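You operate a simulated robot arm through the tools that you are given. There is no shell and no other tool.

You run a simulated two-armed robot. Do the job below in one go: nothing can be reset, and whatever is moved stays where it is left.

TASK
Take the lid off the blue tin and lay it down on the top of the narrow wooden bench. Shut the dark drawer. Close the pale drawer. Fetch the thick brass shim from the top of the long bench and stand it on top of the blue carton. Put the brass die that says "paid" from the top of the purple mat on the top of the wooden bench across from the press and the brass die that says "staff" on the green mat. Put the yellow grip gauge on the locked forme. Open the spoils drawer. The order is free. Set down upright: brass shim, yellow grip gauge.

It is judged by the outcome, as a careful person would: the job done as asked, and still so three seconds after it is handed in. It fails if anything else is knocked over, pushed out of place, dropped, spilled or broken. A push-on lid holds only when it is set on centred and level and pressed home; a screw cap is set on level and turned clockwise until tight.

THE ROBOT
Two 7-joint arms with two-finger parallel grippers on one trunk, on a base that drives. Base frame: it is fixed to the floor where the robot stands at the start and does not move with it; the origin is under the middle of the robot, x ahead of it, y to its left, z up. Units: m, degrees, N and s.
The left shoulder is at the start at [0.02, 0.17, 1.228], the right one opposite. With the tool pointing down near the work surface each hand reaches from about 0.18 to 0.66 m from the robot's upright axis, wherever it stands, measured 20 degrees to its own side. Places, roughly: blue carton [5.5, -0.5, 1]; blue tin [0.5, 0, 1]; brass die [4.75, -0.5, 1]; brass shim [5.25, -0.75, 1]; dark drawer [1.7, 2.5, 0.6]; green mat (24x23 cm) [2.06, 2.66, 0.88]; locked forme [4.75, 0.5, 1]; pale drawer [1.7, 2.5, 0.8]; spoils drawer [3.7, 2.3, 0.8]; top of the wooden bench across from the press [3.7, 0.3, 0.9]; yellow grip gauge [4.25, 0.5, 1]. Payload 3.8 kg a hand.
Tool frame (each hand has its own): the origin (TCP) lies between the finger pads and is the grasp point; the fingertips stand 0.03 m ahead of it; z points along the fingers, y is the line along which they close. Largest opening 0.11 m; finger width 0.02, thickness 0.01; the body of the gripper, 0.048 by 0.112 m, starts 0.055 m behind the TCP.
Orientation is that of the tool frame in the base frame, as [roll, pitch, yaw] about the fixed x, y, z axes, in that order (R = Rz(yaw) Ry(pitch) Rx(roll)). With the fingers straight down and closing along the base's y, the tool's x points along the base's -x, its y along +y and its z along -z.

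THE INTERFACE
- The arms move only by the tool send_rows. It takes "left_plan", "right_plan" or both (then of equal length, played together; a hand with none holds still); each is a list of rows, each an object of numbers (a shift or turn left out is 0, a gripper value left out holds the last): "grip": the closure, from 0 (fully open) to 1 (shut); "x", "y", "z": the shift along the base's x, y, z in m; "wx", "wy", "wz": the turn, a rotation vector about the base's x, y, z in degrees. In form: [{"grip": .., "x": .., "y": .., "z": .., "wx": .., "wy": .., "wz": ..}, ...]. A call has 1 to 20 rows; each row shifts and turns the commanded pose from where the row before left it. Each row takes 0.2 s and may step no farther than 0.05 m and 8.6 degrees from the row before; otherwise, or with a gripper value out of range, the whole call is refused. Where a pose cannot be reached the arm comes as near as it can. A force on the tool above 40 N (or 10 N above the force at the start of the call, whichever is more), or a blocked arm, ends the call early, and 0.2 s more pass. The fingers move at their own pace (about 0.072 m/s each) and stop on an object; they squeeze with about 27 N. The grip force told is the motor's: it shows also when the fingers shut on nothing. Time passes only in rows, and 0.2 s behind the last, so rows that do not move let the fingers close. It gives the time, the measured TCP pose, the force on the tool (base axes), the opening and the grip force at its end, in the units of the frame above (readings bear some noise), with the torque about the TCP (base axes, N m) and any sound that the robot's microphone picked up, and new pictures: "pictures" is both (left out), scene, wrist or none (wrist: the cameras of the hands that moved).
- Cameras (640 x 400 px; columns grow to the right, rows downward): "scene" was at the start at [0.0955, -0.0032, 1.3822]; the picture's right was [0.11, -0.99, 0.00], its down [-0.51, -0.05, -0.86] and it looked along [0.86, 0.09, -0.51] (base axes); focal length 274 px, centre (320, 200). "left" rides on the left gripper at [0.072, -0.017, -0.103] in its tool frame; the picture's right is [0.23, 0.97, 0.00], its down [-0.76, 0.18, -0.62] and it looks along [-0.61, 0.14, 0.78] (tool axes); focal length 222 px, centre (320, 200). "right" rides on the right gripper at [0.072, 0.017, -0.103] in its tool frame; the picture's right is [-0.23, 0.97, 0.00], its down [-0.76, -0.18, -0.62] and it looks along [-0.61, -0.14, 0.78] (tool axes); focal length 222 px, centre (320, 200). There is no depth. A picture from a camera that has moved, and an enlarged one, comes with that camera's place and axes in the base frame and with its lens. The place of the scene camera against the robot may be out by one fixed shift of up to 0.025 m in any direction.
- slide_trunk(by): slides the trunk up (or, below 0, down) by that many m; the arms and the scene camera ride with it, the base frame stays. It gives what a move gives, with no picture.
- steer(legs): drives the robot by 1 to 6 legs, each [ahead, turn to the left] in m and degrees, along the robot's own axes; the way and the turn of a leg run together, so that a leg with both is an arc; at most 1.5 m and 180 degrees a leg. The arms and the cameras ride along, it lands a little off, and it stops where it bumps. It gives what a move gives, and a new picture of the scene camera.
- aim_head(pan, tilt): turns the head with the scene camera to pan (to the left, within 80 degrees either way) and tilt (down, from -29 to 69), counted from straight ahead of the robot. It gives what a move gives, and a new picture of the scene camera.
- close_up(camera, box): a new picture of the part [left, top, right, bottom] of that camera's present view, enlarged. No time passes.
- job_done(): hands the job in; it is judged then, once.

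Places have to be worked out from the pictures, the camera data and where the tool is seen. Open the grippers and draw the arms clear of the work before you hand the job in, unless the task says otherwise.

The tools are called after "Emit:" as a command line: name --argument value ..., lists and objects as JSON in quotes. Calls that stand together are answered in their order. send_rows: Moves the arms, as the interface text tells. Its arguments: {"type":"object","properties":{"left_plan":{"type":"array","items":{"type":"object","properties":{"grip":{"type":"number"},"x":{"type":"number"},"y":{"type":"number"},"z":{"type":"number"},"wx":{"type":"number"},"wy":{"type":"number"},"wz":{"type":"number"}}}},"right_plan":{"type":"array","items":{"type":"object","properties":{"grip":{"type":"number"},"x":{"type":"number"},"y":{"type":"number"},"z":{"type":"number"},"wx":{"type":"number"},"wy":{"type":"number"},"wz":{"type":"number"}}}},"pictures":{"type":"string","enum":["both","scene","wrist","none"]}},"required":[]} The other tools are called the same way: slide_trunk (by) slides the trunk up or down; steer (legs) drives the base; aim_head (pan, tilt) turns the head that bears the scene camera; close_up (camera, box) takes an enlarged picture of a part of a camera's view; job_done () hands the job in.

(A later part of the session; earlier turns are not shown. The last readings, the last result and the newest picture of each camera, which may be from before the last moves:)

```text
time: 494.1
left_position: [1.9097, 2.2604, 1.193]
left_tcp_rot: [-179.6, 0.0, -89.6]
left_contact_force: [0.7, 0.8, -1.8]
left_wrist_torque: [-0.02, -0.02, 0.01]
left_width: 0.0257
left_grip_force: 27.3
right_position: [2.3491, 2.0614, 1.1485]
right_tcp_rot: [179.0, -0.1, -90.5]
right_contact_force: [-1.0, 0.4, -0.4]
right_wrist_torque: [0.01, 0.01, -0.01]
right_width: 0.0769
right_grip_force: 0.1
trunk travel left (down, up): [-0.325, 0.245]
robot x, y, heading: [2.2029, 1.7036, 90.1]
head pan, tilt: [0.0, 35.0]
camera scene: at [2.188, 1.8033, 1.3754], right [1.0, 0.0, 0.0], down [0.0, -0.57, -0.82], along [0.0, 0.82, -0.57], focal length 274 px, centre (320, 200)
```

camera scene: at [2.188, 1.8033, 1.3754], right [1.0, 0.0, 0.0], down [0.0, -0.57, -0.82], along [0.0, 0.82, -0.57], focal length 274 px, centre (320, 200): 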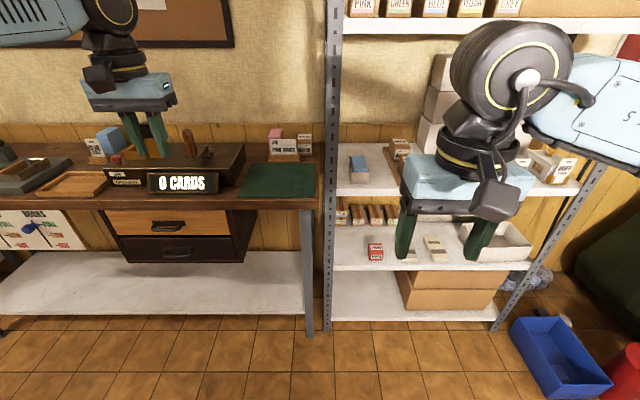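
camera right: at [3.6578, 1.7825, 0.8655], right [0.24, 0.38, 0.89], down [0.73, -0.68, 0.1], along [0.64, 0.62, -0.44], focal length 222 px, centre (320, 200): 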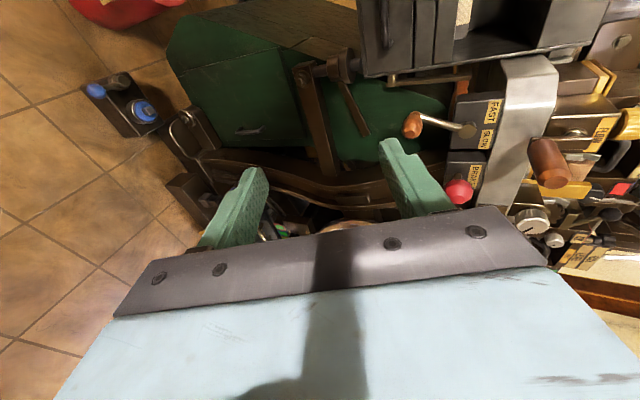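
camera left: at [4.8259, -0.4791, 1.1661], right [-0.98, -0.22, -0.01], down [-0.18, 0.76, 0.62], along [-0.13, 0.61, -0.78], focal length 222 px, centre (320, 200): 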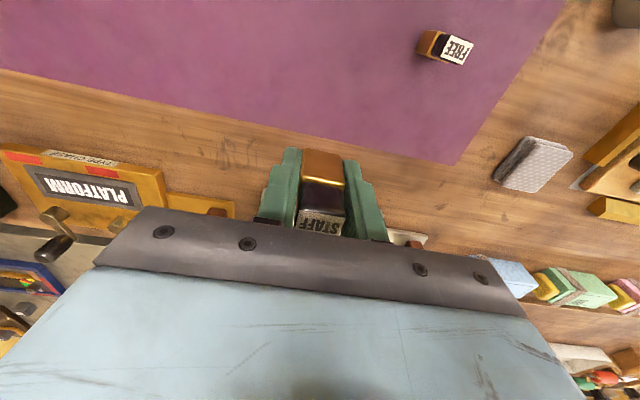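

The mat spans x 1.94–2.19, y 2.55–2.79. I drive 0.34 m closer and bring STAFF above its left-front part.

Emit:
steer --legs '[[0.34, 0]]'

Emit:
send_rows --left_plan '[{"x": 0.03, "z": -0.02}, {"x": 0.03, "z": -0.03}, {"x": 0.03, "z": -0.03}, {"z": -0.04}]' --pictures "both"

```text
time: 496.4
left_position: [1.9089, 2.6046, 1.194]
left_tcp_rot: [-179.6, 0.1, -89.8]
left_contact_force: [0.2, 0.4, -1.3]
left_wrist_torque: [-0.05, -0.03, -0.08]
left_width: 0.0258
left_grip_force: 27.0
right_position: [2.3487, 2.4074, 1.1478]
right_tcp_rot: [179.0, 0.0, -90.6]
right_contact_force: [-0.3, 0.2, 0.0]
right_wrist_torque: [-0.04, -0.02, 0.03]
right_width: 0.0769
right_grip_force: 0.1
trunk travel left (down, up): [-0.325, 0.245]
robot x, y, heading: [2.2007, 2.051, 90.0]
head pan, tilt: [0.0, 35.0]
camera scene: at [2.1871, 2.1487, 1.3753], right [1.0, 0.0, 0.0], down [0.0, -0.57, -0.82], along [0.0, 0.82, -0.57], focal length 274 px, centre (320, 200)
```

scene: 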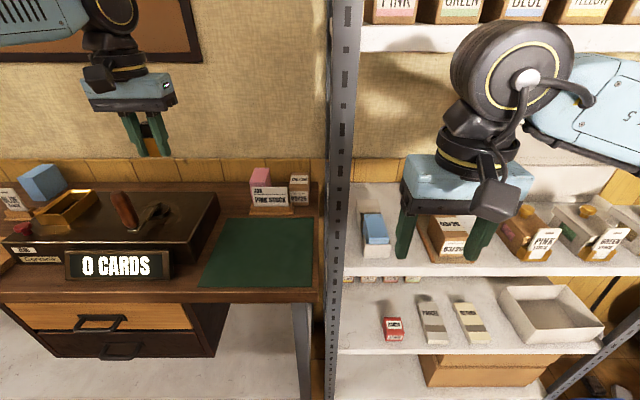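

```text
time: 497.4
left_position: [1.9803, 2.5733, 1.076]
left_tcp_rot: [-179.4, 0.2, -89.6]
left_contact_force: [-0.8, -0.9, -1.1]
left_wrist_torque: [-0.04, 0.02, -0.01]
left_width: 0.0254
left_grip_force: 27.1
left hand out of reach, approached as far as the arm can: row 2, 3, 4
right_position: [2.3477, 2.4081, 1.1479]
right_tcp_rot: [179.1, -0.1, -90.5]
right_contact_force: [0.7, 0.0, 0.8]
right_wrist_torque: [0.0, 0.0, 0.0]
right_width: 0.0768
right_grip_force: 0.2
trunk travel left (down, up): [-0.325, 0.245]
robot x, y, heading: [2.2027, 2.0478, 90.3]
head pan, tilt: [0.0, 35.0]
camera scene: at [2.1865, 2.1483, 1.3753], right [1.0, 0.0, 0.0], down [0.0, -0.57, -0.82], along [0.0, 0.82, -0.57], focal length 274 px, centre (320, 200)
camera left: at [1.9973, 2.5006, 1.1784], right [-0.97, -0.23, -0.01], down [-0.19, 0.76, 0.62], along [-0.14, 0.61, -0.78], focal length 222 px, centre (320, 200)
```

scene: 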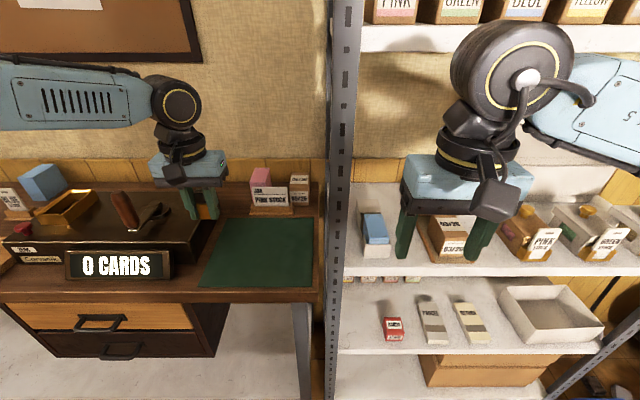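
left: 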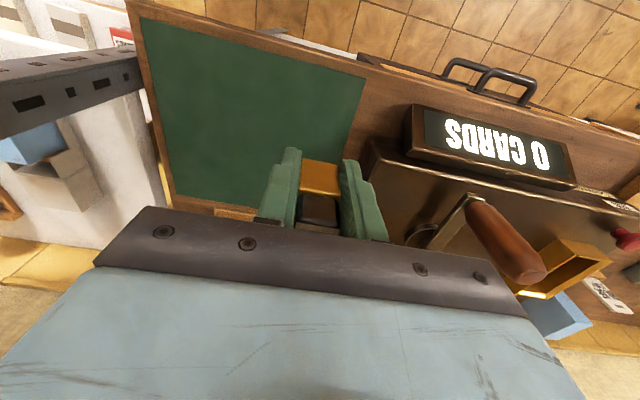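

The arm needs a lower trunk here as before. I lower it 0.1 m and then move over the mat.

Emit:
slide_trunk --by -0.1

Emit:
send_rows --left_plan '[{"x": 0.01, "y": 0.01, "z": 0.01}, {"x": 0.01, "y": 0.01}, {"x": 0.01, "y": 0.01}, {"y": 0.01}]' --pictures "both"

```text
time: 498.7
left_position: [1.9814, 2.5738, 0.9774]
left_tcp_rot: [-179.5, 0.2, -89.7]
left_contact_force: [-0.2, 0.6, -1.2]
left_wrist_torque: [0.0, 0.0, -0.02]
left_width: 0.0257
left_grip_force: 26.7
right_position: [2.3491, 2.4073, 1.0481]
right_tcp_rot: [179.1, -0.1, -90.5]
right_contact_force: [0.1, 1.3, 0.4]
right_wrist_torque: [-0.02, 0.0, -0.02]
right_width: 0.0769
right_grip_force: 0.1
trunk travel left (down, up): [-0.225, 0.345]
robot x, y, heading: [2.2012, 2.0518, 90.2]
head pan, tilt: [0.0, 35.0]
```

```text
time: 499.7
left_position: [1.9817, 2.5777, 0.9912]
left_tcp_rot: [-179.5, 0.2, -89.7]
left_contact_force: [-0.3, -0.3, -1.4]
left_wrist_torque: [-0.02, -0.02, 0.03]
left_width: 0.0257
left_grip_force: 26.9
left hand out of reach, approached as far as the arm can: row 1, 2, 3, 4
right_position: [2.3488, 2.4073, 1.048]
right_tcp_rot: [179.0, -0.1, -90.5]
right_contact_force: [0.1, 0.2, 0.4]
right_wrist_torque: [0.03, 0.0, 0.0]
right_width: 0.0771
right_grip_force: 0.1
trunk travel left (down, up): [-0.225, 0.345]
robot x, y, heading: [2.2039, 2.0494, 89.9]
head pan, tilt: [0.0, 35.0]
camera scene: at [2.1869, 2.1482, 1.2754], right [1.0, 0.0, 0.0], down [0.0, -0.57, -0.82], along [0.0, 0.82, -0.57], focal length 274 px, centre (320, 200)
camera left: at [1.9984, 2.5035, 1.094], right [-0.97, -0.23, -0.01], down [-0.19, 0.76, 0.62], along [-0.14, 0.61, -0.78], focal length 222 px, centre (320, 200)
```

scene: 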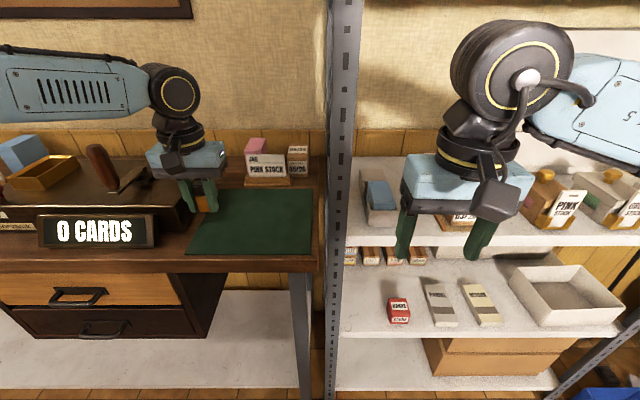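
left: 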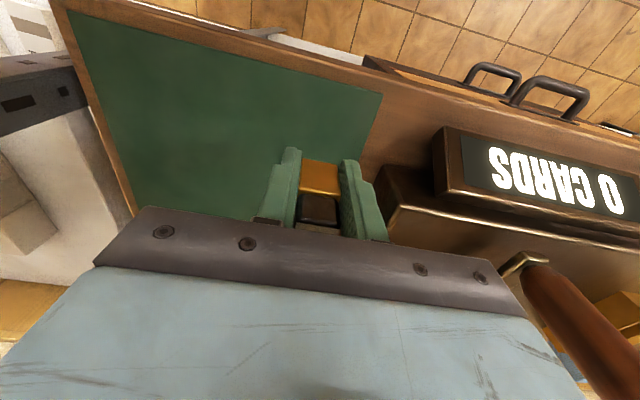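

The die is already over the mat's corner; I shift further in by driving 4.5 cm ahead, and will lower with the trunk.

Emit:
steer --legs '[[0.045, -1.5]]'

Emit:
slide_trunk --by -0.06

Emit:
close_up --camera "left" --box '[0, 0, 640, 400]'

Emit:
close_up --camera "scene" --box '[120, 120, 340, 280]'

```text
time: 500.6
left_position: [1.9967, 2.6272, 0.9904]
left_tcp_rot: [-179.5, 0.3, -91.2]
left_contact_force: [-0.5, 0.0, -1.6]
left_wrist_torque: [-0.03, 0.02, 0.02]
left_width: 0.0256
left_grip_force: 27.0
right_position: [2.3584, 2.4481, 1.0467]
right_tcp_rot: [179.1, -0.1, -92.0]
right_contact_force: [0.0, 0.2, -0.2]
right_wrist_torque: [-0.03, 0.0, -0.01]
right_width: 0.0769
right_grip_force: 0.1
trunk travel left (down, up): [-0.225, 0.345]
robot x, y, heading: [2.2022, 2.0974, 88.6]
head pan, tilt: [0.0, 35.0]
camera scene: at [2.1906, 2.1937, 1.2752], right [1.0, -0.02, 0.0], down [-0.01, -0.57, -0.82], along [0.02, 0.82, -0.57], focal length 274 px, centre (320, 200)
```

scene: 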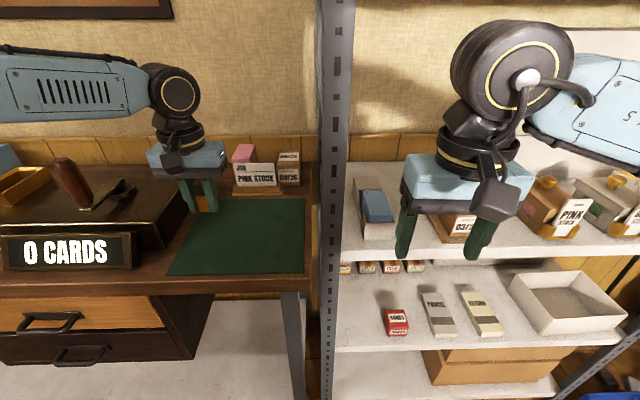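

```text
time: 501.6
left_position: [1.9963, 2.6259, 0.9309]
left_tcp_rot: [-179.5, 0.3, -91.2]
left_contact_force: [-0.4, -0.4, -0.9]
left_wrist_torque: [-0.03, -0.01, 0.0]
left_width: 0.0262
left_grip_force: 26.3
right_position: [2.3581, 2.4462, 0.9882]
right_tcp_rot: [179.0, 0.0, -92.0]
right_contact_force: [-0.3, -0.7, 0.0]
right_wrist_torque: [-0.01, 0.0, 0.01]
right_width: 0.0769
right_grip_force: 0.1
trunk travel left (down, up): [-0.165, 0.405]
robot x, y, heading: [2.2019, 2.1, 88.5]
head pan, tilt: [0.0, 35.0]
```

```text
1.00 times, centred on (320, 200) of left (not enlarged: the box is as wide or as high as the picture)
camera zoom: at [2.0111, 2.5526, 1.0343], right [-0.98, -0.21, -0.01], down [-0.17, 0.76, 0.63], along [-0.12, 0.61, -0.78], focal length 222 px, centre (320, 200)
```

zoom: 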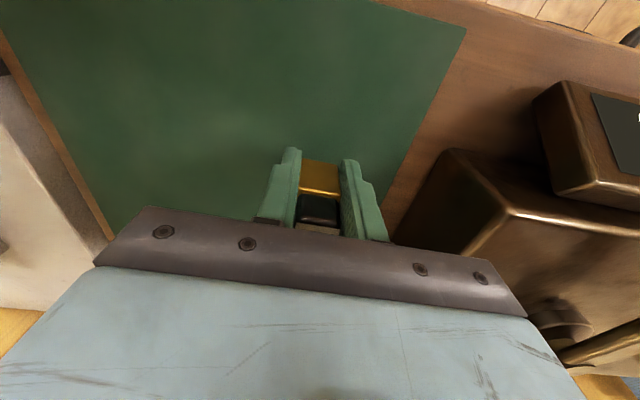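

```text
2.50 times, centred on (230, 200) of scene
camera zoom: at [2.1905, 2.1921, 1.2155], right [1.0, -0.02, 0.0], down [-0.01, -0.57, -0.82], along [0.02, 0.82, -0.57], focal length 684 px, centre (545, 200)
```

zoom: 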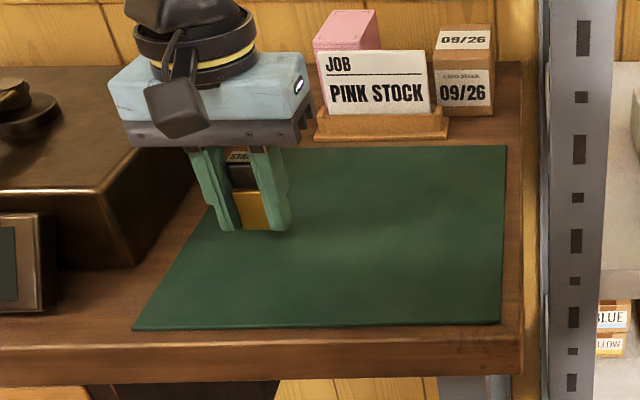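

STAFF hangs about 1.5 cm above the mat, well inside it. I lower the trunk 1.2 cm, then finish with small arm steps.

Emit:
slide_trunk --by -0.012

Emit:
send_rows --left_plan '[{"z": -0.002}, {"z": -0.002}]' --pictures "none"

```text
time: 502.2
left_position: [1.9965, 2.6275, 0.9187]
left_tcp_rot: [-179.6, 0.2, -91.2]
left_contact_force: [-0.3, -0.5, -1.9]
left_wrist_torque: [-0.01, 0.03, -0.02]
left_width: 0.0257
left_grip_force: 26.9
right_position: [2.3588, 2.4471, 0.9764]
right_tcp_rot: [179.1, -0.1, -91.9]
right_contact_force: [-0.7, 0.1, -0.3]
right_wrist_torque: [0.01, 0.0, -0.01]
right_width: 0.077
right_grip_force: 0.0
trunk travel left (down, up): [-0.153, 0.417]
robot x, y, heading: [2.2055, 2.095, 88.7]
head pan, tilt: [0.0, 35.0]
```

```text
time: 502.8
left_position: [1.997, 2.6267, 0.9165]
left_tcp_rot: [-179.5, 0.5, -91.2]
left_contact_force: [-1.3, 0.5, 5.8]
left_wrist_torque: [0.0, 0.16, 0.0]
left_width: 0.0256
left_grip_force: 27.7
right_position: [2.3586, 2.4478, 0.976]
right_tcp_rot: [179.0, -0.1, -92.0]
right_contact_force: [-0.2, 0.1, 0.3]
right_wrist_torque: [0.02, 0.0, 0.0]
right_width: 0.0769
right_grip_force: 0.1
trunk travel left (down, up): [-0.153, 0.417]
robot x, y, heading: [2.2016, 2.0955, 88.7]
head pan, tilt: [0.0, 35.0]
```

Contact (about 8 N). I open the fingers and raise the trunk to leave vertically.

Emit:
send_rows --left_plan '[{"grip": 0.65}, {"grip": 0.6}, {"grip": 0.6}]' --pictures "none"

Emit:
slide_trunk --by 0.172

Emit:
aim_head --pan 10 --tilt 45

Emit:
close_up --camera "left" --box '[200, 40, 440, 190]'

```text
time: 503.6
left_position: [1.9961, 2.6277, 0.9147]
left_tcp_rot: [-179.4, 0.4, -91.2]
left_contact_force: [0.0, 0.2, -0.1]
left_wrist_torque: [0.0, -0.02, -0.02]
left_width: 0.0439
left_grip_force: 0.0
right_position: [2.3585, 2.4475, 0.9759]
right_tcp_rot: [179.0, -0.1, -92.0]
right_contact_force: [-1.0, 0.3, 0.1]
right_wrist_torque: [0.02, -0.03, -0.04]
right_width: 0.0772
right_grip_force: 0.1
trunk travel left (down, up): [-0.153, 0.417]
robot x, y, heading: [2.2034, 2.0959, 88.6]
head pan, tilt: [0.0, 35.0]
```

```text
time: 505.6
left_position: [1.9968, 2.6259, 1.0871]
left_tcp_rot: [-179.4, 0.3, -91.2]
left_contact_force: [-1.3, -0.4, -0.7]
left_wrist_torque: [-0.01, 0.01, -0.01]
left_width: 0.044
left_grip_force: 0.1
right_position: [2.3568, 2.4471, 1.1475]
right_tcp_rot: [179.1, 0.0, -92.1]
right_contact_force: [1.0, -0.7, -0.6]
right_wrist_torque: [0.01, -0.02, 0.0]
right_width: 0.0772
right_grip_force: 0.1
trunk travel left (down, up): [-0.325, 0.245]
robot x, y, heading: [2.2009, 2.0956, 88.8]
head pan, tilt: [0.0, 35.0]
```

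```text
time: 506.3
left_position: [1.9968, 2.6258, 1.0877]
left_tcp_rot: [-179.3, 0.3, -91.2]
left_contact_force: [0.7, -0.5, 0.3]
left_wrist_torque: [0.02, -0.02, 0.0]
left_width: 0.0441
left_grip_force: 0.0
right_position: [2.357, 2.4478, 1.1479]
right_tcp_rot: [179.0, -0.2, -92.1]
right_contact_force: [0.1, 0.3, 0.3]
right_wrist_torque: [-0.02, 0.01, -0.02]
right_width: 0.077
right_grip_force: 0.1
trunk travel left (down, up): [-0.325, 0.245]
robot x, y, heading: [2.2031, 2.0943, 88.5]
head pan, tilt: [10.0, 45.0]
camera scene: at [2.1762, 2.1845, 1.3606], right [0.99, 0.15, 0.0], down [0.11, -0.7, -0.71], along [-0.11, 0.7, -0.71], focal length 274 px, centre (320, 200)
```

scene: 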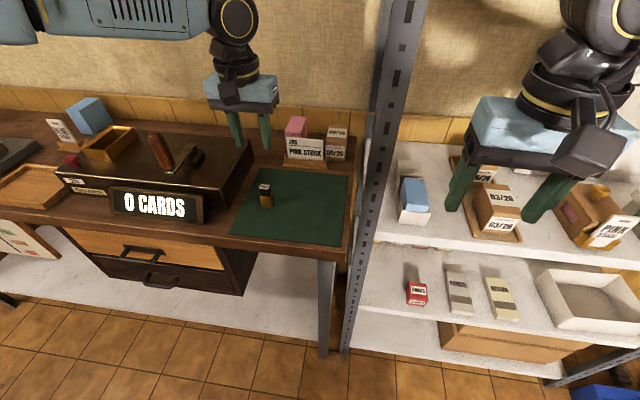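

```text
2.67 times, centred on (320, 115) of left
camera zoom: at [2.0108, 2.5523, 1.1902], right [-0.98, -0.21, -0.01], down [-0.17, 0.76, 0.63], along [-0.12, 0.61, -0.78], focal length 592 px, centre (320, 427)
```

zoom: 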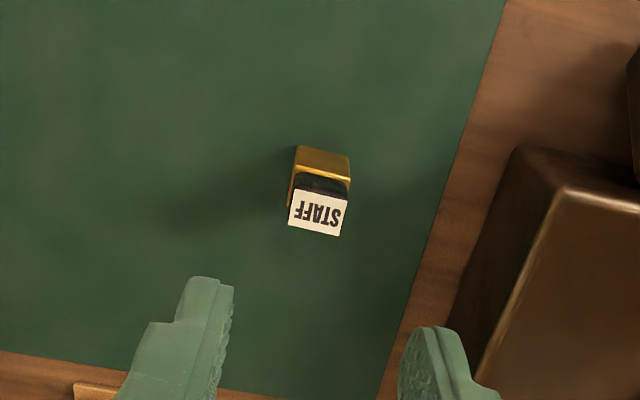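

STAFF stands on the green mat. I back off, reset both arms (right one tucked and higher), and drive to the press for the drawer with the left hand.

Emit:
steer --legs '[[-0.8, 0]]'

Emit:
send_rows --left_plan '[{"x": -0.03, "z": 0.02, "grip": 0}, {"x": -0.03, "z": 0.02}, {"x": -0.03, "z": 0.01}, {"x": -0.02}, {"x": 0.0}]' --right_plan '[{"y": -0.02, "z": 0.03, "x": 0.01}, {"y": -0.02, "z": 0.03, "x": 0.01}, {"y": -0.02, "z": 0.03, "x": 0.01}, {"y": -0.02, "z": 0.03, "x": 0.01}, {"y": -0.02, "z": 0.03, "x": 0.01}]' --pictures "none"

Emit:
steer --legs '[[0, -89], [1.45, 0], [0.3, 0], [0, 90]]'

```text
time: 510.6
left_position: [1.9776, 1.8241, 1.0878]
left_tcp_rot: [-179.3, 0.3, -91.0]
left_contact_force: [0.4, -0.1, 0.5]
left_wrist_torque: [-0.02, -0.01, 0.01]
left_width: 0.0442
left_grip_force: 0.1
right_position: [2.3385, 1.648, 1.1481]
right_tcp_rot: [178.9, 0.0, -91.9]
right_contact_force: [1.0, -1.1, 0.7]
right_wrist_torque: [0.01, 0.03, -0.03]
right_width: 0.077
right_grip_force: 0.0
trunk travel left (down, up): [-0.325, 0.245]
robot x, y, heading: [2.185, 1.2987, 88.8]
head pan, tilt: [10.0, 45.0]
camera scene: at [2.1578, 1.3831, 1.3606], right [0.99, 0.15, 0.0], down [0.11, -0.7, -0.71], along [-0.11, 0.7, -0.71], focal length 274 px, centre (320, 200)
```

scene: 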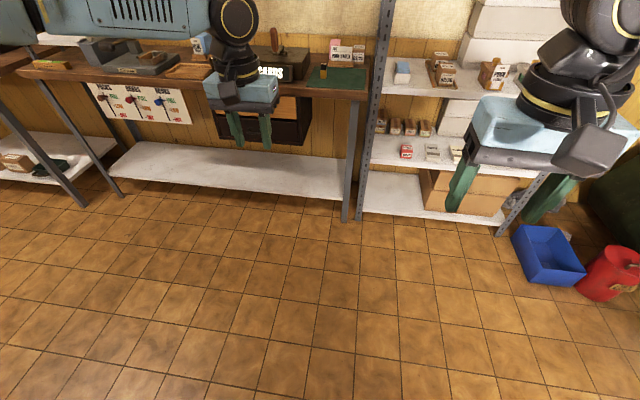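

```text
time: 511.8
left_position: [1.8665, 1.8226, 1.1398]
left_tcp_rot: [-179.4, 0.4, -91.0]
left_contact_force: [0.5, -0.2, -0.3]
left_wrist_torque: [0.04, -0.02, 0.03]
left_width: 0.1098
left_grip_force: 0.1
right_position: [2.3898, 1.5454, 1.2987]
right_tcp_rot: [179.1, -0.1, -91.7]
right_contact_force: [0.5, 0.2, 0.6]
right_wrist_torque: [0.06, 0.0, -0.01]
right_width: 0.0769
right_grip_force: 0.0
trunk travel left (down, up): [-0.325, 0.245]
robot x, y, heading: [2.1838, 1.2979, 89.0]
head pan, tilt: [10.0, 45.0]
```

```text
time: 528.2
left_position: [3.5961, 1.8243, 1.1384]
left_tcp_rot: [-179.5, 0.3, -89.6]
left_contact_force: [-0.4, 0.3, -0.2]
left_wrist_torque: [-0.04, 0.06, 0.0]
left_width: 0.1101
left_grip_force: 0.1
right_position: [4.1258, 1.5604, 1.2991]
right_tcp_rot: [179.0, 0.0, -90.5]
right_contact_force: [-0.6, -0.4, 0.8]
right_wrist_torque: [0.01, -0.02, 0.0]
right_width: 0.0769
right_grip_force: 0.1
trunk travel left (down, up): [-0.325, 0.245]
robot x, y, heading: [3.9269, 1.3015, 90.4]
head pan, tilt: [10.0, 45.0]
camera scene: at [3.8985, 1.3917, 1.3606], right [0.98, 0.18, 0.0], down [0.13, -0.7, -0.71], along [-0.13, 0.7, -0.71], focal length 274 px, centre (320, 200)
```

scene: 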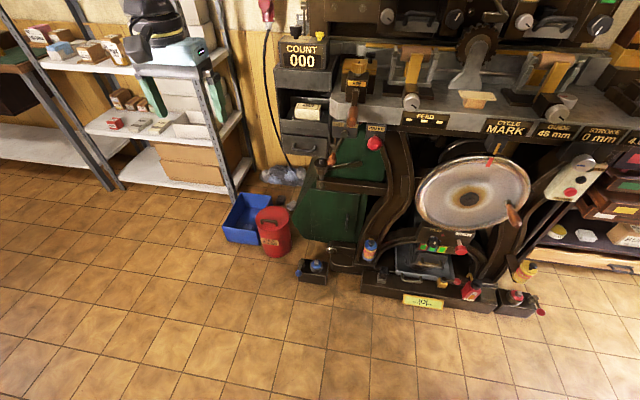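

From here I get an unobstructed view of the drawer; I zoom to fix its place.

Emit:
close_up --camera "scene" --box '[260, 80, 400, 190]'

Emit:
close_up --camera "left" --box '[0, 0, 640, 400]'

```text
3.64 times, centred on (330, 135) of scene
camera zoom: at [3.8985, 1.3917, 1.3606], right [0.98, 0.18, 0.0], down [0.13, -0.7, -0.71], along [-0.13, 0.7, -0.71], focal length 996 px, centre (284, 436)
```

zoom: 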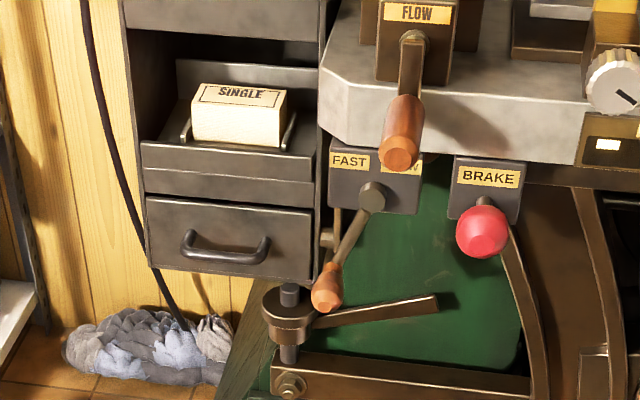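

```text
1.00 times, centred on (320, 200) of left (not enlarged: the box is as wide or as high as the picture)
camera zoom: at [3.6128, 1.7505, 1.2407], right [-0.97, -0.23, -0.01], down [-0.19, 0.76, 0.63], along [-0.14, 0.61, -0.78], focal length 222 px, centre (320, 200)
```

zoom: 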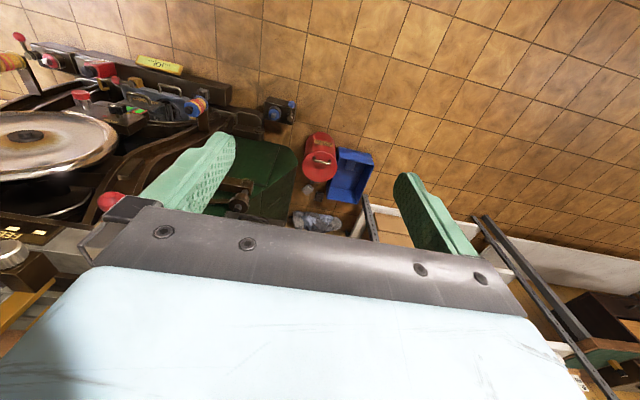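

Handle refined: ≈(3.696, 2.245, 0.765), drawer front z 0.72–0.81. I turn the left hand (yaw −90°, then pitch forward) so it points at the drawer with a vertical jaw.

Emit:
send_rows --left_plan '[{"wz": -8.5, "y": -0.01}, {"wz": -8.5, "y": -0.01}, {"wz": -8.5, "y": -0.01}, {"wz": -8.5, "y": -0.01}, {"wz": -8.5, "y": -0.01}, {"wz": -8.5, "y": -0.01}, {"wz": -8.5, "y": -0.01}, {"wz": -8.5, "y": -0.01}, {"wz": -8.5, "y": -0.01}, {"wz": -8.5, "y": -0.01}, {"wz": -5.4}]' --pictures "none"

Emit:
send_rows --left_plan '[{"wx": 8.5, "x": -0.01}, {"wx": 8.5, "x": -0.01}, {"wx": 8.5, "x": -0.01}, {"wx": 8.5, "x": -0.01}, {"wx": 8.5, "x": -0.01}, {"wx": 8.5, "x": -0.01}, {"wx": 8.5, "x": -0.01}, {"wx": 8.5, "x": -0.01}, {"wx": 8.5, "x": -0.01}, {"wx": 8.5, "x": -0.01}]' --pictures "both"

```text
time: 530.6
left_position: [3.5956, 1.7253, 1.1397]
left_tcp_rot: [-179.4, 0.1, 179.8]
left_contact_force: [-0.3, 0.2, 0.1]
left_wrist_torque: [0.02, 0.04, 0.03]
left_width: 0.1098
left_grip_force: 0.1
right_position: [4.125, 1.5604, 1.2972]
right_tcp_rot: [178.9, -0.1, -90.5]
right_contact_force: [-0.2, -0.3, -0.7]
right_wrist_torque: [0.01, -0.04, 0.01]
right_width: 0.0769
right_grip_force: 0.1
trunk travel left (down, up): [-0.325, 0.245]
robot x, y, heading: [3.927, 1.3031, 90.5]
head pan, tilt: [10.0, 45.0]
```

```text
time: 532.8
left_position: [3.4971, 1.7232, 1.1376]
left_tcp_rot: [95.4, 0.0, 179.7]
left_contact_force: [-0.3, 0.0, -0.7]
left_wrist_torque: [-0.03, -0.02, -0.03]
left_width: 0.1102
left_grip_force: 0.0
right_position: [4.1251, 1.5612, 1.2972]
right_tcp_rot: [179.2, 0.0, -90.4]
right_contact_force: [-0.7, -0.7, 0.5]
right_wrist_torque: [0.0, 0.0, 0.01]
right_width: 0.077
right_grip_force: 0.0
trunk travel left (down, up): [-0.325, 0.245]
robot x, y, heading: [3.9279, 1.306, 90.4]
head pan, tilt: [10.0, 45.0]
camera scene: at [3.8984, 1.3916, 1.3606], right [0.98, 0.18, 0.0], down [0.13, -0.7, -0.71], along [-0.13, 0.7, -0.71], focal length 274 px, centre (320, 200)
camera left: at [3.4232, 1.6188, 1.1302], right [-0.23, 0.09, 0.97], down [0.76, -0.61, 0.23], along [0.61, 0.79, 0.07], focal length 222 px, centre (320, 200)
```

scene: 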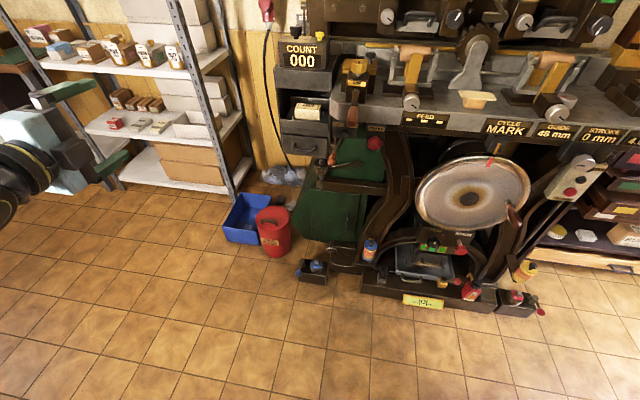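
left: 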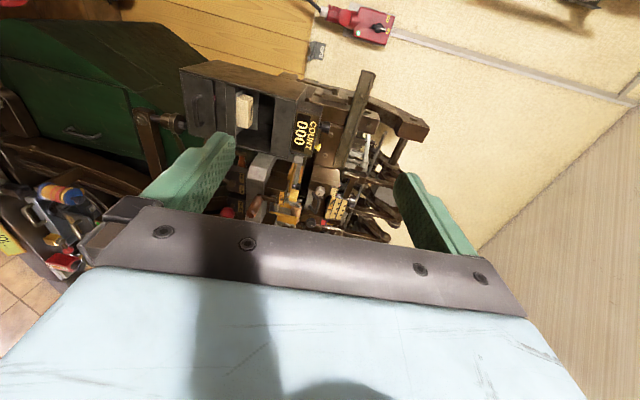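

The left hand points at the press with a vertical jaw. I lower the trunk 0.3 m and shift the hand right toward the handle's line.

Emit:
slide_trunk --by -0.3

Emit:
send_rows --left_plan '[{"x": 0.03, "z": -0.01, "grip": 0.4}, {"x": 0.03, "z": -0.02}, {"x": 0.03, "z": -0.02}, {"x": 0.03, "z": -0.02}, {"x": 0.03}]' --pictures "both"

```text
time: 535.8
left_position: [3.4958, 1.724, 0.8384]
left_tcp_rot: [95.5, 0.1, 179.6]
left_contact_force: [0.6, 0.4, 0.1]
left_wrist_torque: [-0.01, 0.01, 0.04]
left_width: 0.11
left_grip_force: 0.0
right_position: [4.1255, 1.5607, 0.9991]
right_tcp_rot: [179.0, 0.0, -90.4]
right_contact_force: [-0.4, 0.4, -0.5]
right_wrist_torque: [0.0, 0.02, -0.01]
right_width: 0.0771
right_grip_force: 0.1
trunk travel left (down, up): [-0.025, 0.545]
robot x, y, heading: [3.9282, 1.3036, 90.4]
head pan, tilt: [10.0, 45.0]
```

```text
time: 537.0
left_position: [3.6474, 1.7249, 0.7677]
left_tcp_rot: [95.6, 0.1, 179.8]
left_contact_force: [0.4, 0.1, 0.4]
left_wrist_torque: [0.02, -0.02, 0.0]
left_width: 0.0661
left_grip_force: 0.1
right_position: [4.1255, 1.56, 0.9987]
right_tcp_rot: [179.1, -0.1, -90.3]
right_contact_force: [-0.1, 0.2, 1.0]
right_wrist_torque: [-0.01, 0.0, -0.01]
right_width: 0.0769
right_grip_force: 0.1
trunk travel left (down, up): [-0.025, 0.545]
robot x, y, heading: [3.9319, 1.3018, 90.3]
head pan, tilt: [10.0, 45.0]
camera scene: at [3.8987, 1.3918, 1.0606], right [0.98, 0.18, 0.0], down [0.13, -0.7, -0.71], along [-0.13, 0.7, -0.71], focal length 274 px, centre (320, 200)
camera left: at [3.5741, 1.6193, 0.7598], right [-0.23, 0.09, 0.97], down [0.76, -0.61, 0.24], along [0.61, 0.79, 0.07], focal length 222 px, centre (320, 200)
```

scene: 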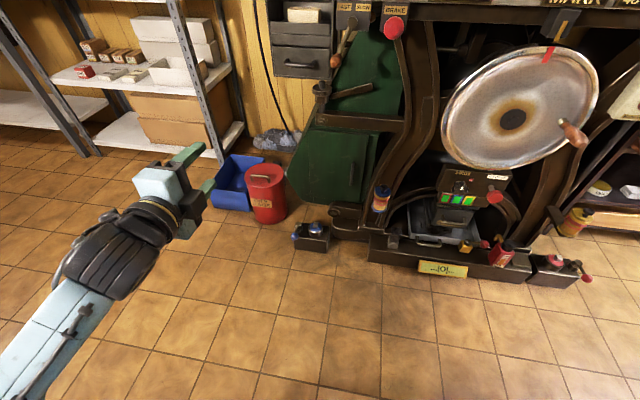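
left: 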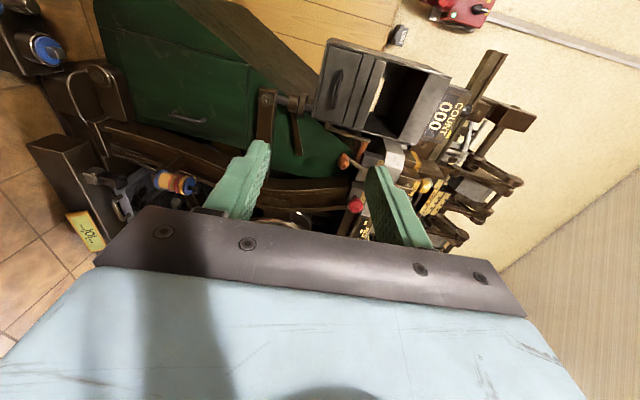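

The left camera confirms the handle at (3.69, 2.245, 0.766). I align x, raise/tuck the right hand, narrow the jaw, then drive forward in two steps.

Emit:
send_rows --left_plan '[{"x": 0.02, "grip": 0.5}, {"x": 0.02}, {"z": -0.001}]' --right_plan '[{"z": 0.035, "y": -0.015}, {"z": 0.035, "y": -0.015}, {"z": 0.03, "y": -0.01}]' --pictures "none"

Emit:
steer --legs '[[0.36, 0]]'

Emit:
close_up --camera "left" --box '[0, 0, 640, 400]'

```text
time: 537.8
left_position: [3.6864, 1.7235, 0.7677]
left_tcp_rot: [95.5, 0.1, 179.7]
left_contact_force: [-0.3, -0.4, 0.9]
left_wrist_torque: [-0.01, 0.0, -0.04]
left_width: 0.055
left_grip_force: 0.0
right_position: [4.1265, 1.5197, 1.0983]
right_tcp_rot: [179.0, -0.1, -90.4]
right_contact_force: [0.3, 0.6, -0.7]
right_wrist_torque: [-0.03, 0.03, 0.01]
right_width: 0.0771
right_grip_force: 0.1
trunk travel left (down, up): [-0.025, 0.545]
robot x, y, heading: [3.9278, 1.3023, 90.2]
head pan, tilt: [10.0, 45.0]
```

```text
time: 540.1
left_position: [3.6843, 2.082, 0.7677]
left_tcp_rot: [95.6, 0.0, 180.0]
left_contact_force: [-0.9, 0.6, 0.4]
left_wrist_torque: [-0.01, -0.01, -0.03]
left_width: 0.055
left_grip_force: 0.1
right_position: [4.1238, 1.8813, 1.0979]
right_tcp_rot: [179.0, -0.1, -90.4]
right_contact_force: [-0.2, -0.3, -0.1]
right_wrist_torque: [-0.02, 0.0, -0.02]
right_width: 0.0769
right_grip_force: 0.1
trunk travel left (down, up): [-0.025, 0.545]
robot x, y, heading: [3.9273, 1.6586, 90.6]
head pan, tilt: [10.0, 45.0]
camera scene: at [3.8963, 1.7504, 1.0605], right [0.98, 0.18, 0.0], down [0.13, -0.7, -0.71], along [-0.13, 0.7, -0.71], focal length 274 px, centre (320, 200)
```

scene: 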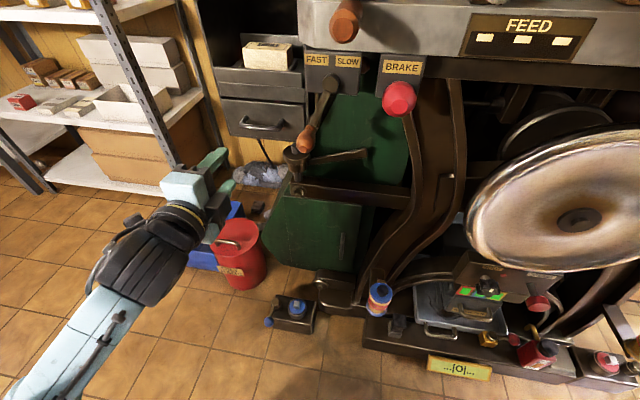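

```text
1.00 times, centred on (320, 200) of left (not enlarged: the box is as wide or as high as the picture)
camera zoom: at [3.6108, 1.9768, 0.7593], right [-0.23, 0.09, 0.97], down [0.76, -0.6, 0.24], along [0.61, 0.79, 0.07], focal length 222 px, centre (320, 200)
```

zoom: 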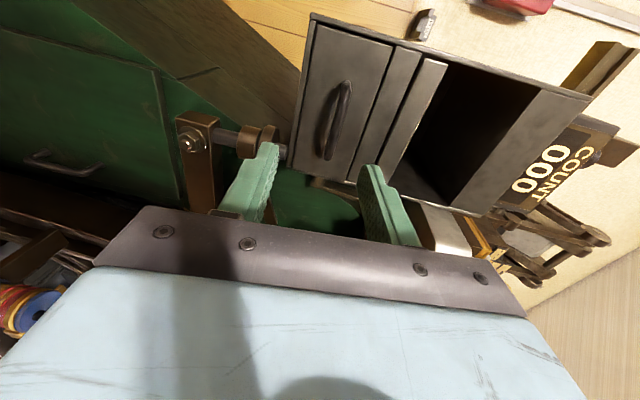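

Handle at ≈(3.695, 2.24, 0.77), right between the fingers' lines. I advance with the arm carefully.

Emit:
send_rows --left_plan '[{"x": 0.005, "y": 0.03, "z": 0.003}, {"y": 0.03}, {"y": 0.02}, {"y": 0.02}]' --pictures "wrist"

Emit:
close_up --camera "scene" --box '[180, 60, 340, 180]'

```text
time: 541.1
left_position: [3.689, 2.183, 0.7698]
left_tcp_rot: [95.6, 0.2, 179.8]
left_contact_force: [-0.3, 0.0, 0.0]
left_wrist_torque: [-0.03, 0.01, -0.03]
left_width: 0.055
left_grip_force: 0.0
right_position: [4.1235, 1.8804, 1.0975]
right_tcp_rot: [179.0, -0.1, -90.3]
right_contact_force: [-0.7, 0.2, -0.1]
right_wrist_torque: [0.02, 0.01, -0.01]
right_width: 0.0769
right_grip_force: 0.1
trunk travel left (down, up): [-0.025, 0.545]
robot x, y, heading: [3.9267, 1.6592, 90.2]
head pan, tilt: [10.0, 45.0]
camera left: at [3.6162, 2.0773, 0.7624], right [-0.23, 0.09, 0.97], down [0.76, -0.61, 0.24], along [0.61, 0.79, 0.07], focal length 222 px, centre (320, 200)
```

left: 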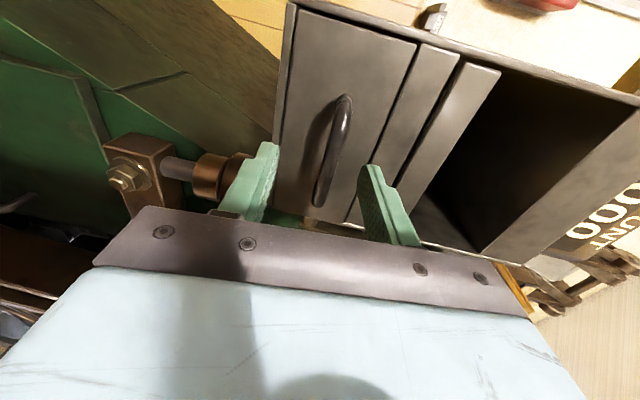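

```text
3.33 times, centred on (260, 120) of scene
camera zoom: at [3.8963, 1.7504, 1.0606], right [0.98, 0.18, 0.0], down [0.13, -0.7, -0.71], along [-0.13, 0.7, -0.71], focal length 912 px, centre (520, 467)
```

zoom: 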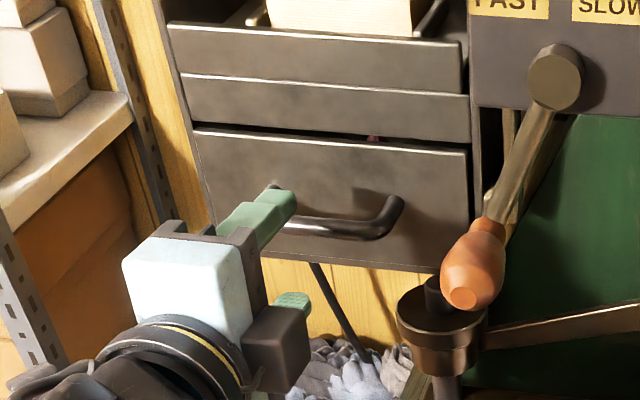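

The handle lies between the two fingers. I advance another 3.5 cm and close.

Emit:
send_rows --left_plan '[{"y": 0.015}, {"y": 0.01}, {"y": 0.01}]' --pictures "wrist"

Emit:
close_up --camera "scene" --box '[180, 60, 340, 180]'

```text
time: 541.9
left_position: [3.6884, 2.2169, 0.7695]
left_tcp_rot: [95.5, 0.1, 179.9]
left_contact_force: [-0.1, -0.4, 0.2]
left_wrist_torque: [-0.03, -0.01, 0.0]
left_width: 0.055
left_grip_force: 0.1
right_position: [4.1252, 1.8793, 1.0982]
right_tcp_rot: [179.0, 0.0, -90.3]
right_contact_force: [-0.1, 1.1, -1.3]
right_wrist_torque: [0.01, 0.01, -0.04]
right_width: 0.0771
right_grip_force: 0.0
trunk travel left (down, up): [-0.025, 0.545]
robot x, y, heading: [3.9307, 1.6645, 90.4]
head pan, tilt: [10.0, 45.0]
camera left: at [3.616, 2.112, 0.7623], right [-0.23, 0.09, 0.97], down [0.76, -0.6, 0.24], along [0.61, 0.79, 0.07], focal length 222 px, centre (320, 200)
```

left: 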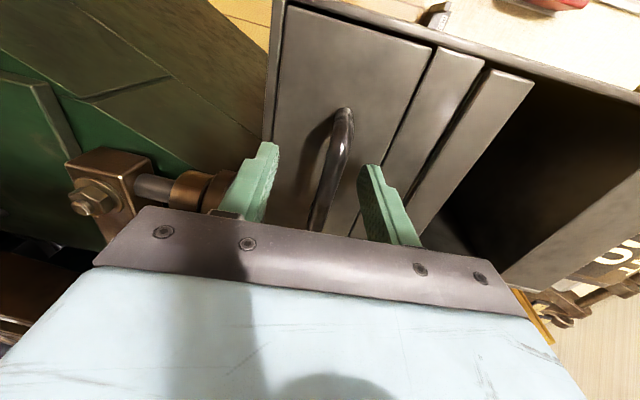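

```text
3.33 times, centred on (260, 120) of scene
camera zoom: at [3.8963, 1.7503, 1.0606], right [0.98, 0.18, 0.0], down [0.13, -0.7, -0.71], along [-0.13, 0.7, -0.71], focal length 912 px, centre (520, 467)
```

zoom: 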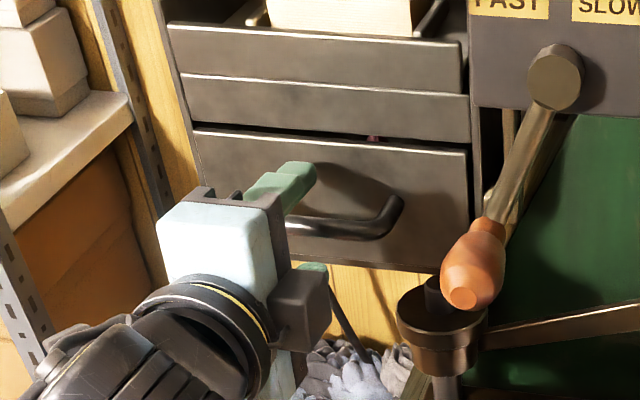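

Jaw is around the bar. I close on it.

Emit:
send_rows --left_plan '[{"grip": 1}, {"grip": 1}, {"grip": 1}, {"grip": 1}]' --pictures "wrist"

Emit:
close_up --camera "scene" --box '[180, 60, 340, 180]'

```text
time: 542.9
left_position: [3.6881, 2.2168, 0.776]
left_tcp_rot: [94.7, 0.0, 179.8]
left_contact_force: [-2.4, 1.3, 28.3]
left_wrist_torque: [0.37, -0.1, -0.31]
left_width: 0.0115
left_grip_force: 45.3
right_position: [4.1253, 1.8778, 1.0988]
right_tcp_rot: [179.0, 0.1, -90.2]
right_contact_force: [1.7, -0.1, 0.1]
right_wrist_torque: [0.0, 0.04, 0.01]
right_width: 0.0771
right_grip_force: 0.1
trunk travel left (down, up): [-0.025, 0.545]
robot x, y, heading: [3.9233, 1.6633, 90.4]
head pan, tilt: [10.0, 45.0]
camera left: at [3.6159, 2.1109, 0.7668], right [-0.23, 0.08, 0.97], down [0.76, -0.61, 0.23], along [0.61, 0.79, 0.08], focal length 222 px, centre (320, 200)
```

left: 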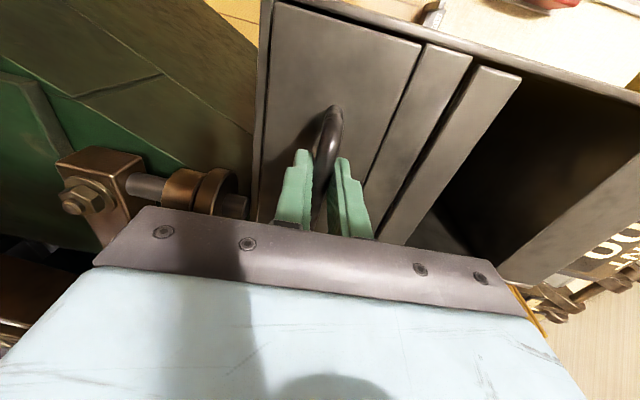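

```text
3.33 times, centred on (260, 120) of scene
camera zoom: at [3.8968, 1.7485, 1.061], right [0.98, 0.18, 0.0], down [0.13, -0.69, -0.71], along [-0.13, 0.7, -0.71], focal length 912 px, centre (520, 467)
```

zoom: 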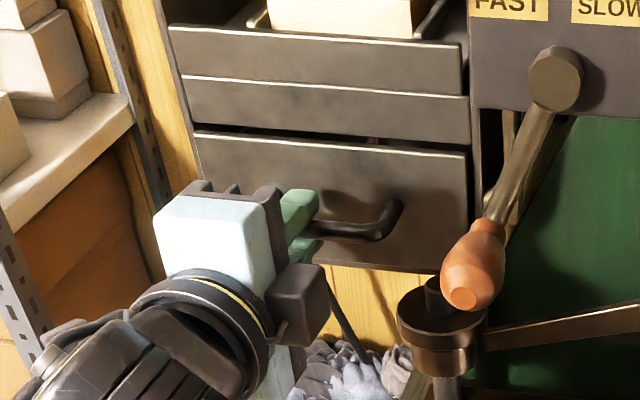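

The handle is gripped (11.5 mm). I relieve the vertical load and start pulling with the arm.

Emit:
send_rows --left_plan '[{"z": 0.004}, {"z": 0.004}, {"y": -0.01}, {"y": -0.015}, {"y": -0.015}, {"y": -0.015}]' --pictures "wrist"

Emit:
close_up --camera "scene" --box '[180, 60, 340, 180]'

```text
time: 544.3
left_position: [3.688, 2.1616, 0.7762]
left_tcp_rot: [95.8, 0.1, 179.8]
left_contact_force: [1.3, 0.0, -1.9]
left_wrist_torque: [-0.02, -0.02, 0.03]
left_width: 0.0114
left_grip_force: 44.8
right_position: [4.1237, 1.8802, 1.097]
right_tcp_rot: [179.0, -0.1, -90.3]
right_contact_force: [0.3, 0.0, 0.1]
right_wrist_torque: [0.02, -0.03, -0.01]
right_width: 0.077
right_grip_force: 0.0
trunk travel left (down, up): [-0.025, 0.545]
robot x, y, heading: [3.927, 1.663, 90.6]
head pan, tilt: [10.0, 45.0]
camera left: at [3.6162, 2.0568, 0.7688], right [-0.23, 0.1, 0.97], down [0.76, -0.6, 0.24], along [0.61, 0.79, 0.06], focal length 222 px, centre (320, 200)
```

left: 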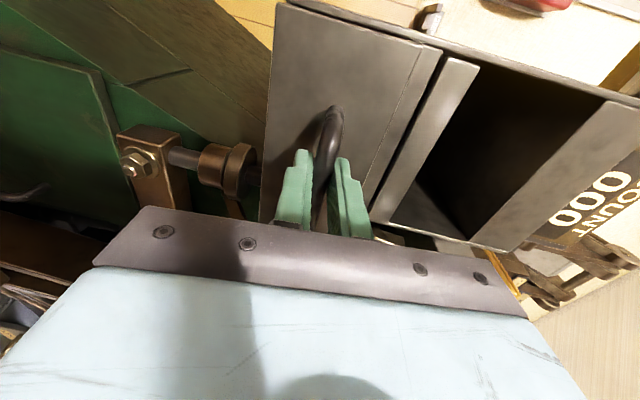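

```text
3.33 times, centred on (260, 120) of scene
camera zoom: at [3.8963, 1.7506, 1.0604], right [0.98, 0.18, 0.0], down [0.13, -0.7, -0.71], along [-0.13, 0.7, -0.71], focal length 912 px, centre (520, 467)
```

zoom: 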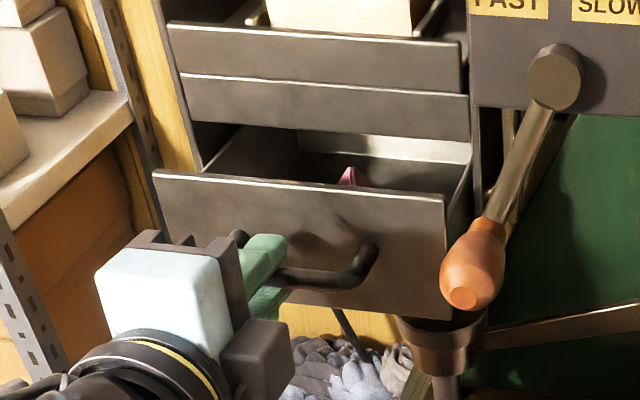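

It slides open nicely. I pull further.

Emit:
send_rows --left_plan '[{"y": -0.015}, {"y": -0.015}, {"y": -0.015}, {"y": -0.015}, {"y": -0.015}, {"y": -0.015}]' --pictures "none"

Emit:
close_up --camera "scene" --box '[140, 60, 360, 220]'

```text
time: 545.7
left_position: [3.6889, 2.0786, 0.7757]
left_tcp_rot: [95.1, 0.1, 179.8]
left_contact_force: [4.2, 2.9, 1.7]
left_wrist_torque: [0.02, -0.11, -0.25]
left_width: 0.0117
left_grip_force: 44.9
left hand out of reach, approached as far as the arm can: row 6
right_position: [4.1239, 1.8793, 1.0984]
right_tcp_rot: [179.0, -0.2, -90.3]
right_contact_force: [0.2, -0.7, -0.2]
right_wrist_torque: [-0.02, 0.01, -0.01]
right_width: 0.077
right_grip_force: 0.0
trunk travel left (down, up): [-0.025, 0.545]
robot x, y, heading: [3.9255, 1.6607, 90.5]
head pan, tilt: [10.0, 45.0]
```

```text
2.50 times, centred on (250, 140) of scene
camera zoom: at [3.8966, 1.7505, 1.0607], right [0.98, 0.18, 0.0], down [0.13, -0.7, -0.71], along [-0.13, 0.7, -0.71], focal length 684 px, centre (495, 350)
```

zoom: 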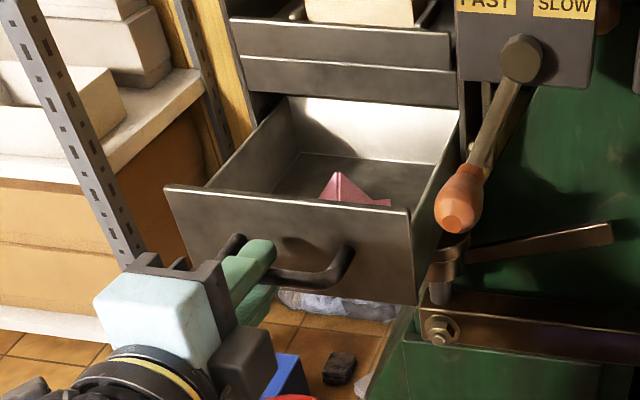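

About 14 cm open. I pull further by backing the base a little, checking the grip.

Emit:
steer --legs '[[-0.05, 0]]'

Emit:
close_up --camera "scene" --box '[140, 40, 360, 200]'

```text
time: 546.6
left_position: [3.6877, 2.0499, 0.7766]
left_tcp_rot: [94.9, 0.0, 179.9]
left_contact_force: [0.2, 0.1, 0.4]
left_wrist_torque: [0.03, -0.12, 0.19]
left_width: 0.0114
left_grip_force: 45.1
right_position: [4.1234, 1.8494, 1.0972]
right_tcp_rot: [179.1, 0.0, -90.3]
right_contact_force: [-0.6, -0.3, 0.3]
right_wrist_torque: [-0.03, 0.0, -0.03]
right_width: 0.0771
right_grip_force: 0.1
trunk travel left (down, up): [-0.025, 0.545]
robot x, y, heading: [3.9273, 1.6304, 90.4]
head pan, tilt: [10.0, 45.0]
stopped in leg 1: the force on the tool passed its limit at 90 N (the readings are from after the stop); the commanded pose is now the measured one
camera scene: at [3.8965, 1.72, 1.0605], right [0.98, 0.18, 0.0], down [0.13, -0.7, -0.71], along [-0.13, 0.7, -0.71], focal length 274 px, centre (320, 200)
```

scene: 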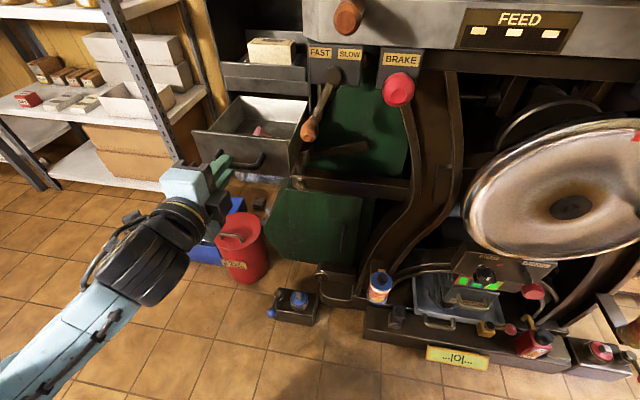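

```text
2.50 times, centred on (250, 120) of scene
camera zoom: at [3.8965, 1.72, 1.0605], right [0.98, 0.18, 0.0], down [0.13, -0.7, -0.71], along [-0.13, 0.7, -0.71], focal length 684 px, centre (495, 400)
```

zoom: 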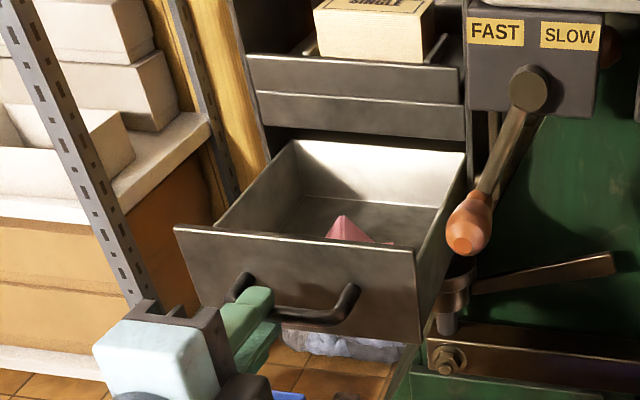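

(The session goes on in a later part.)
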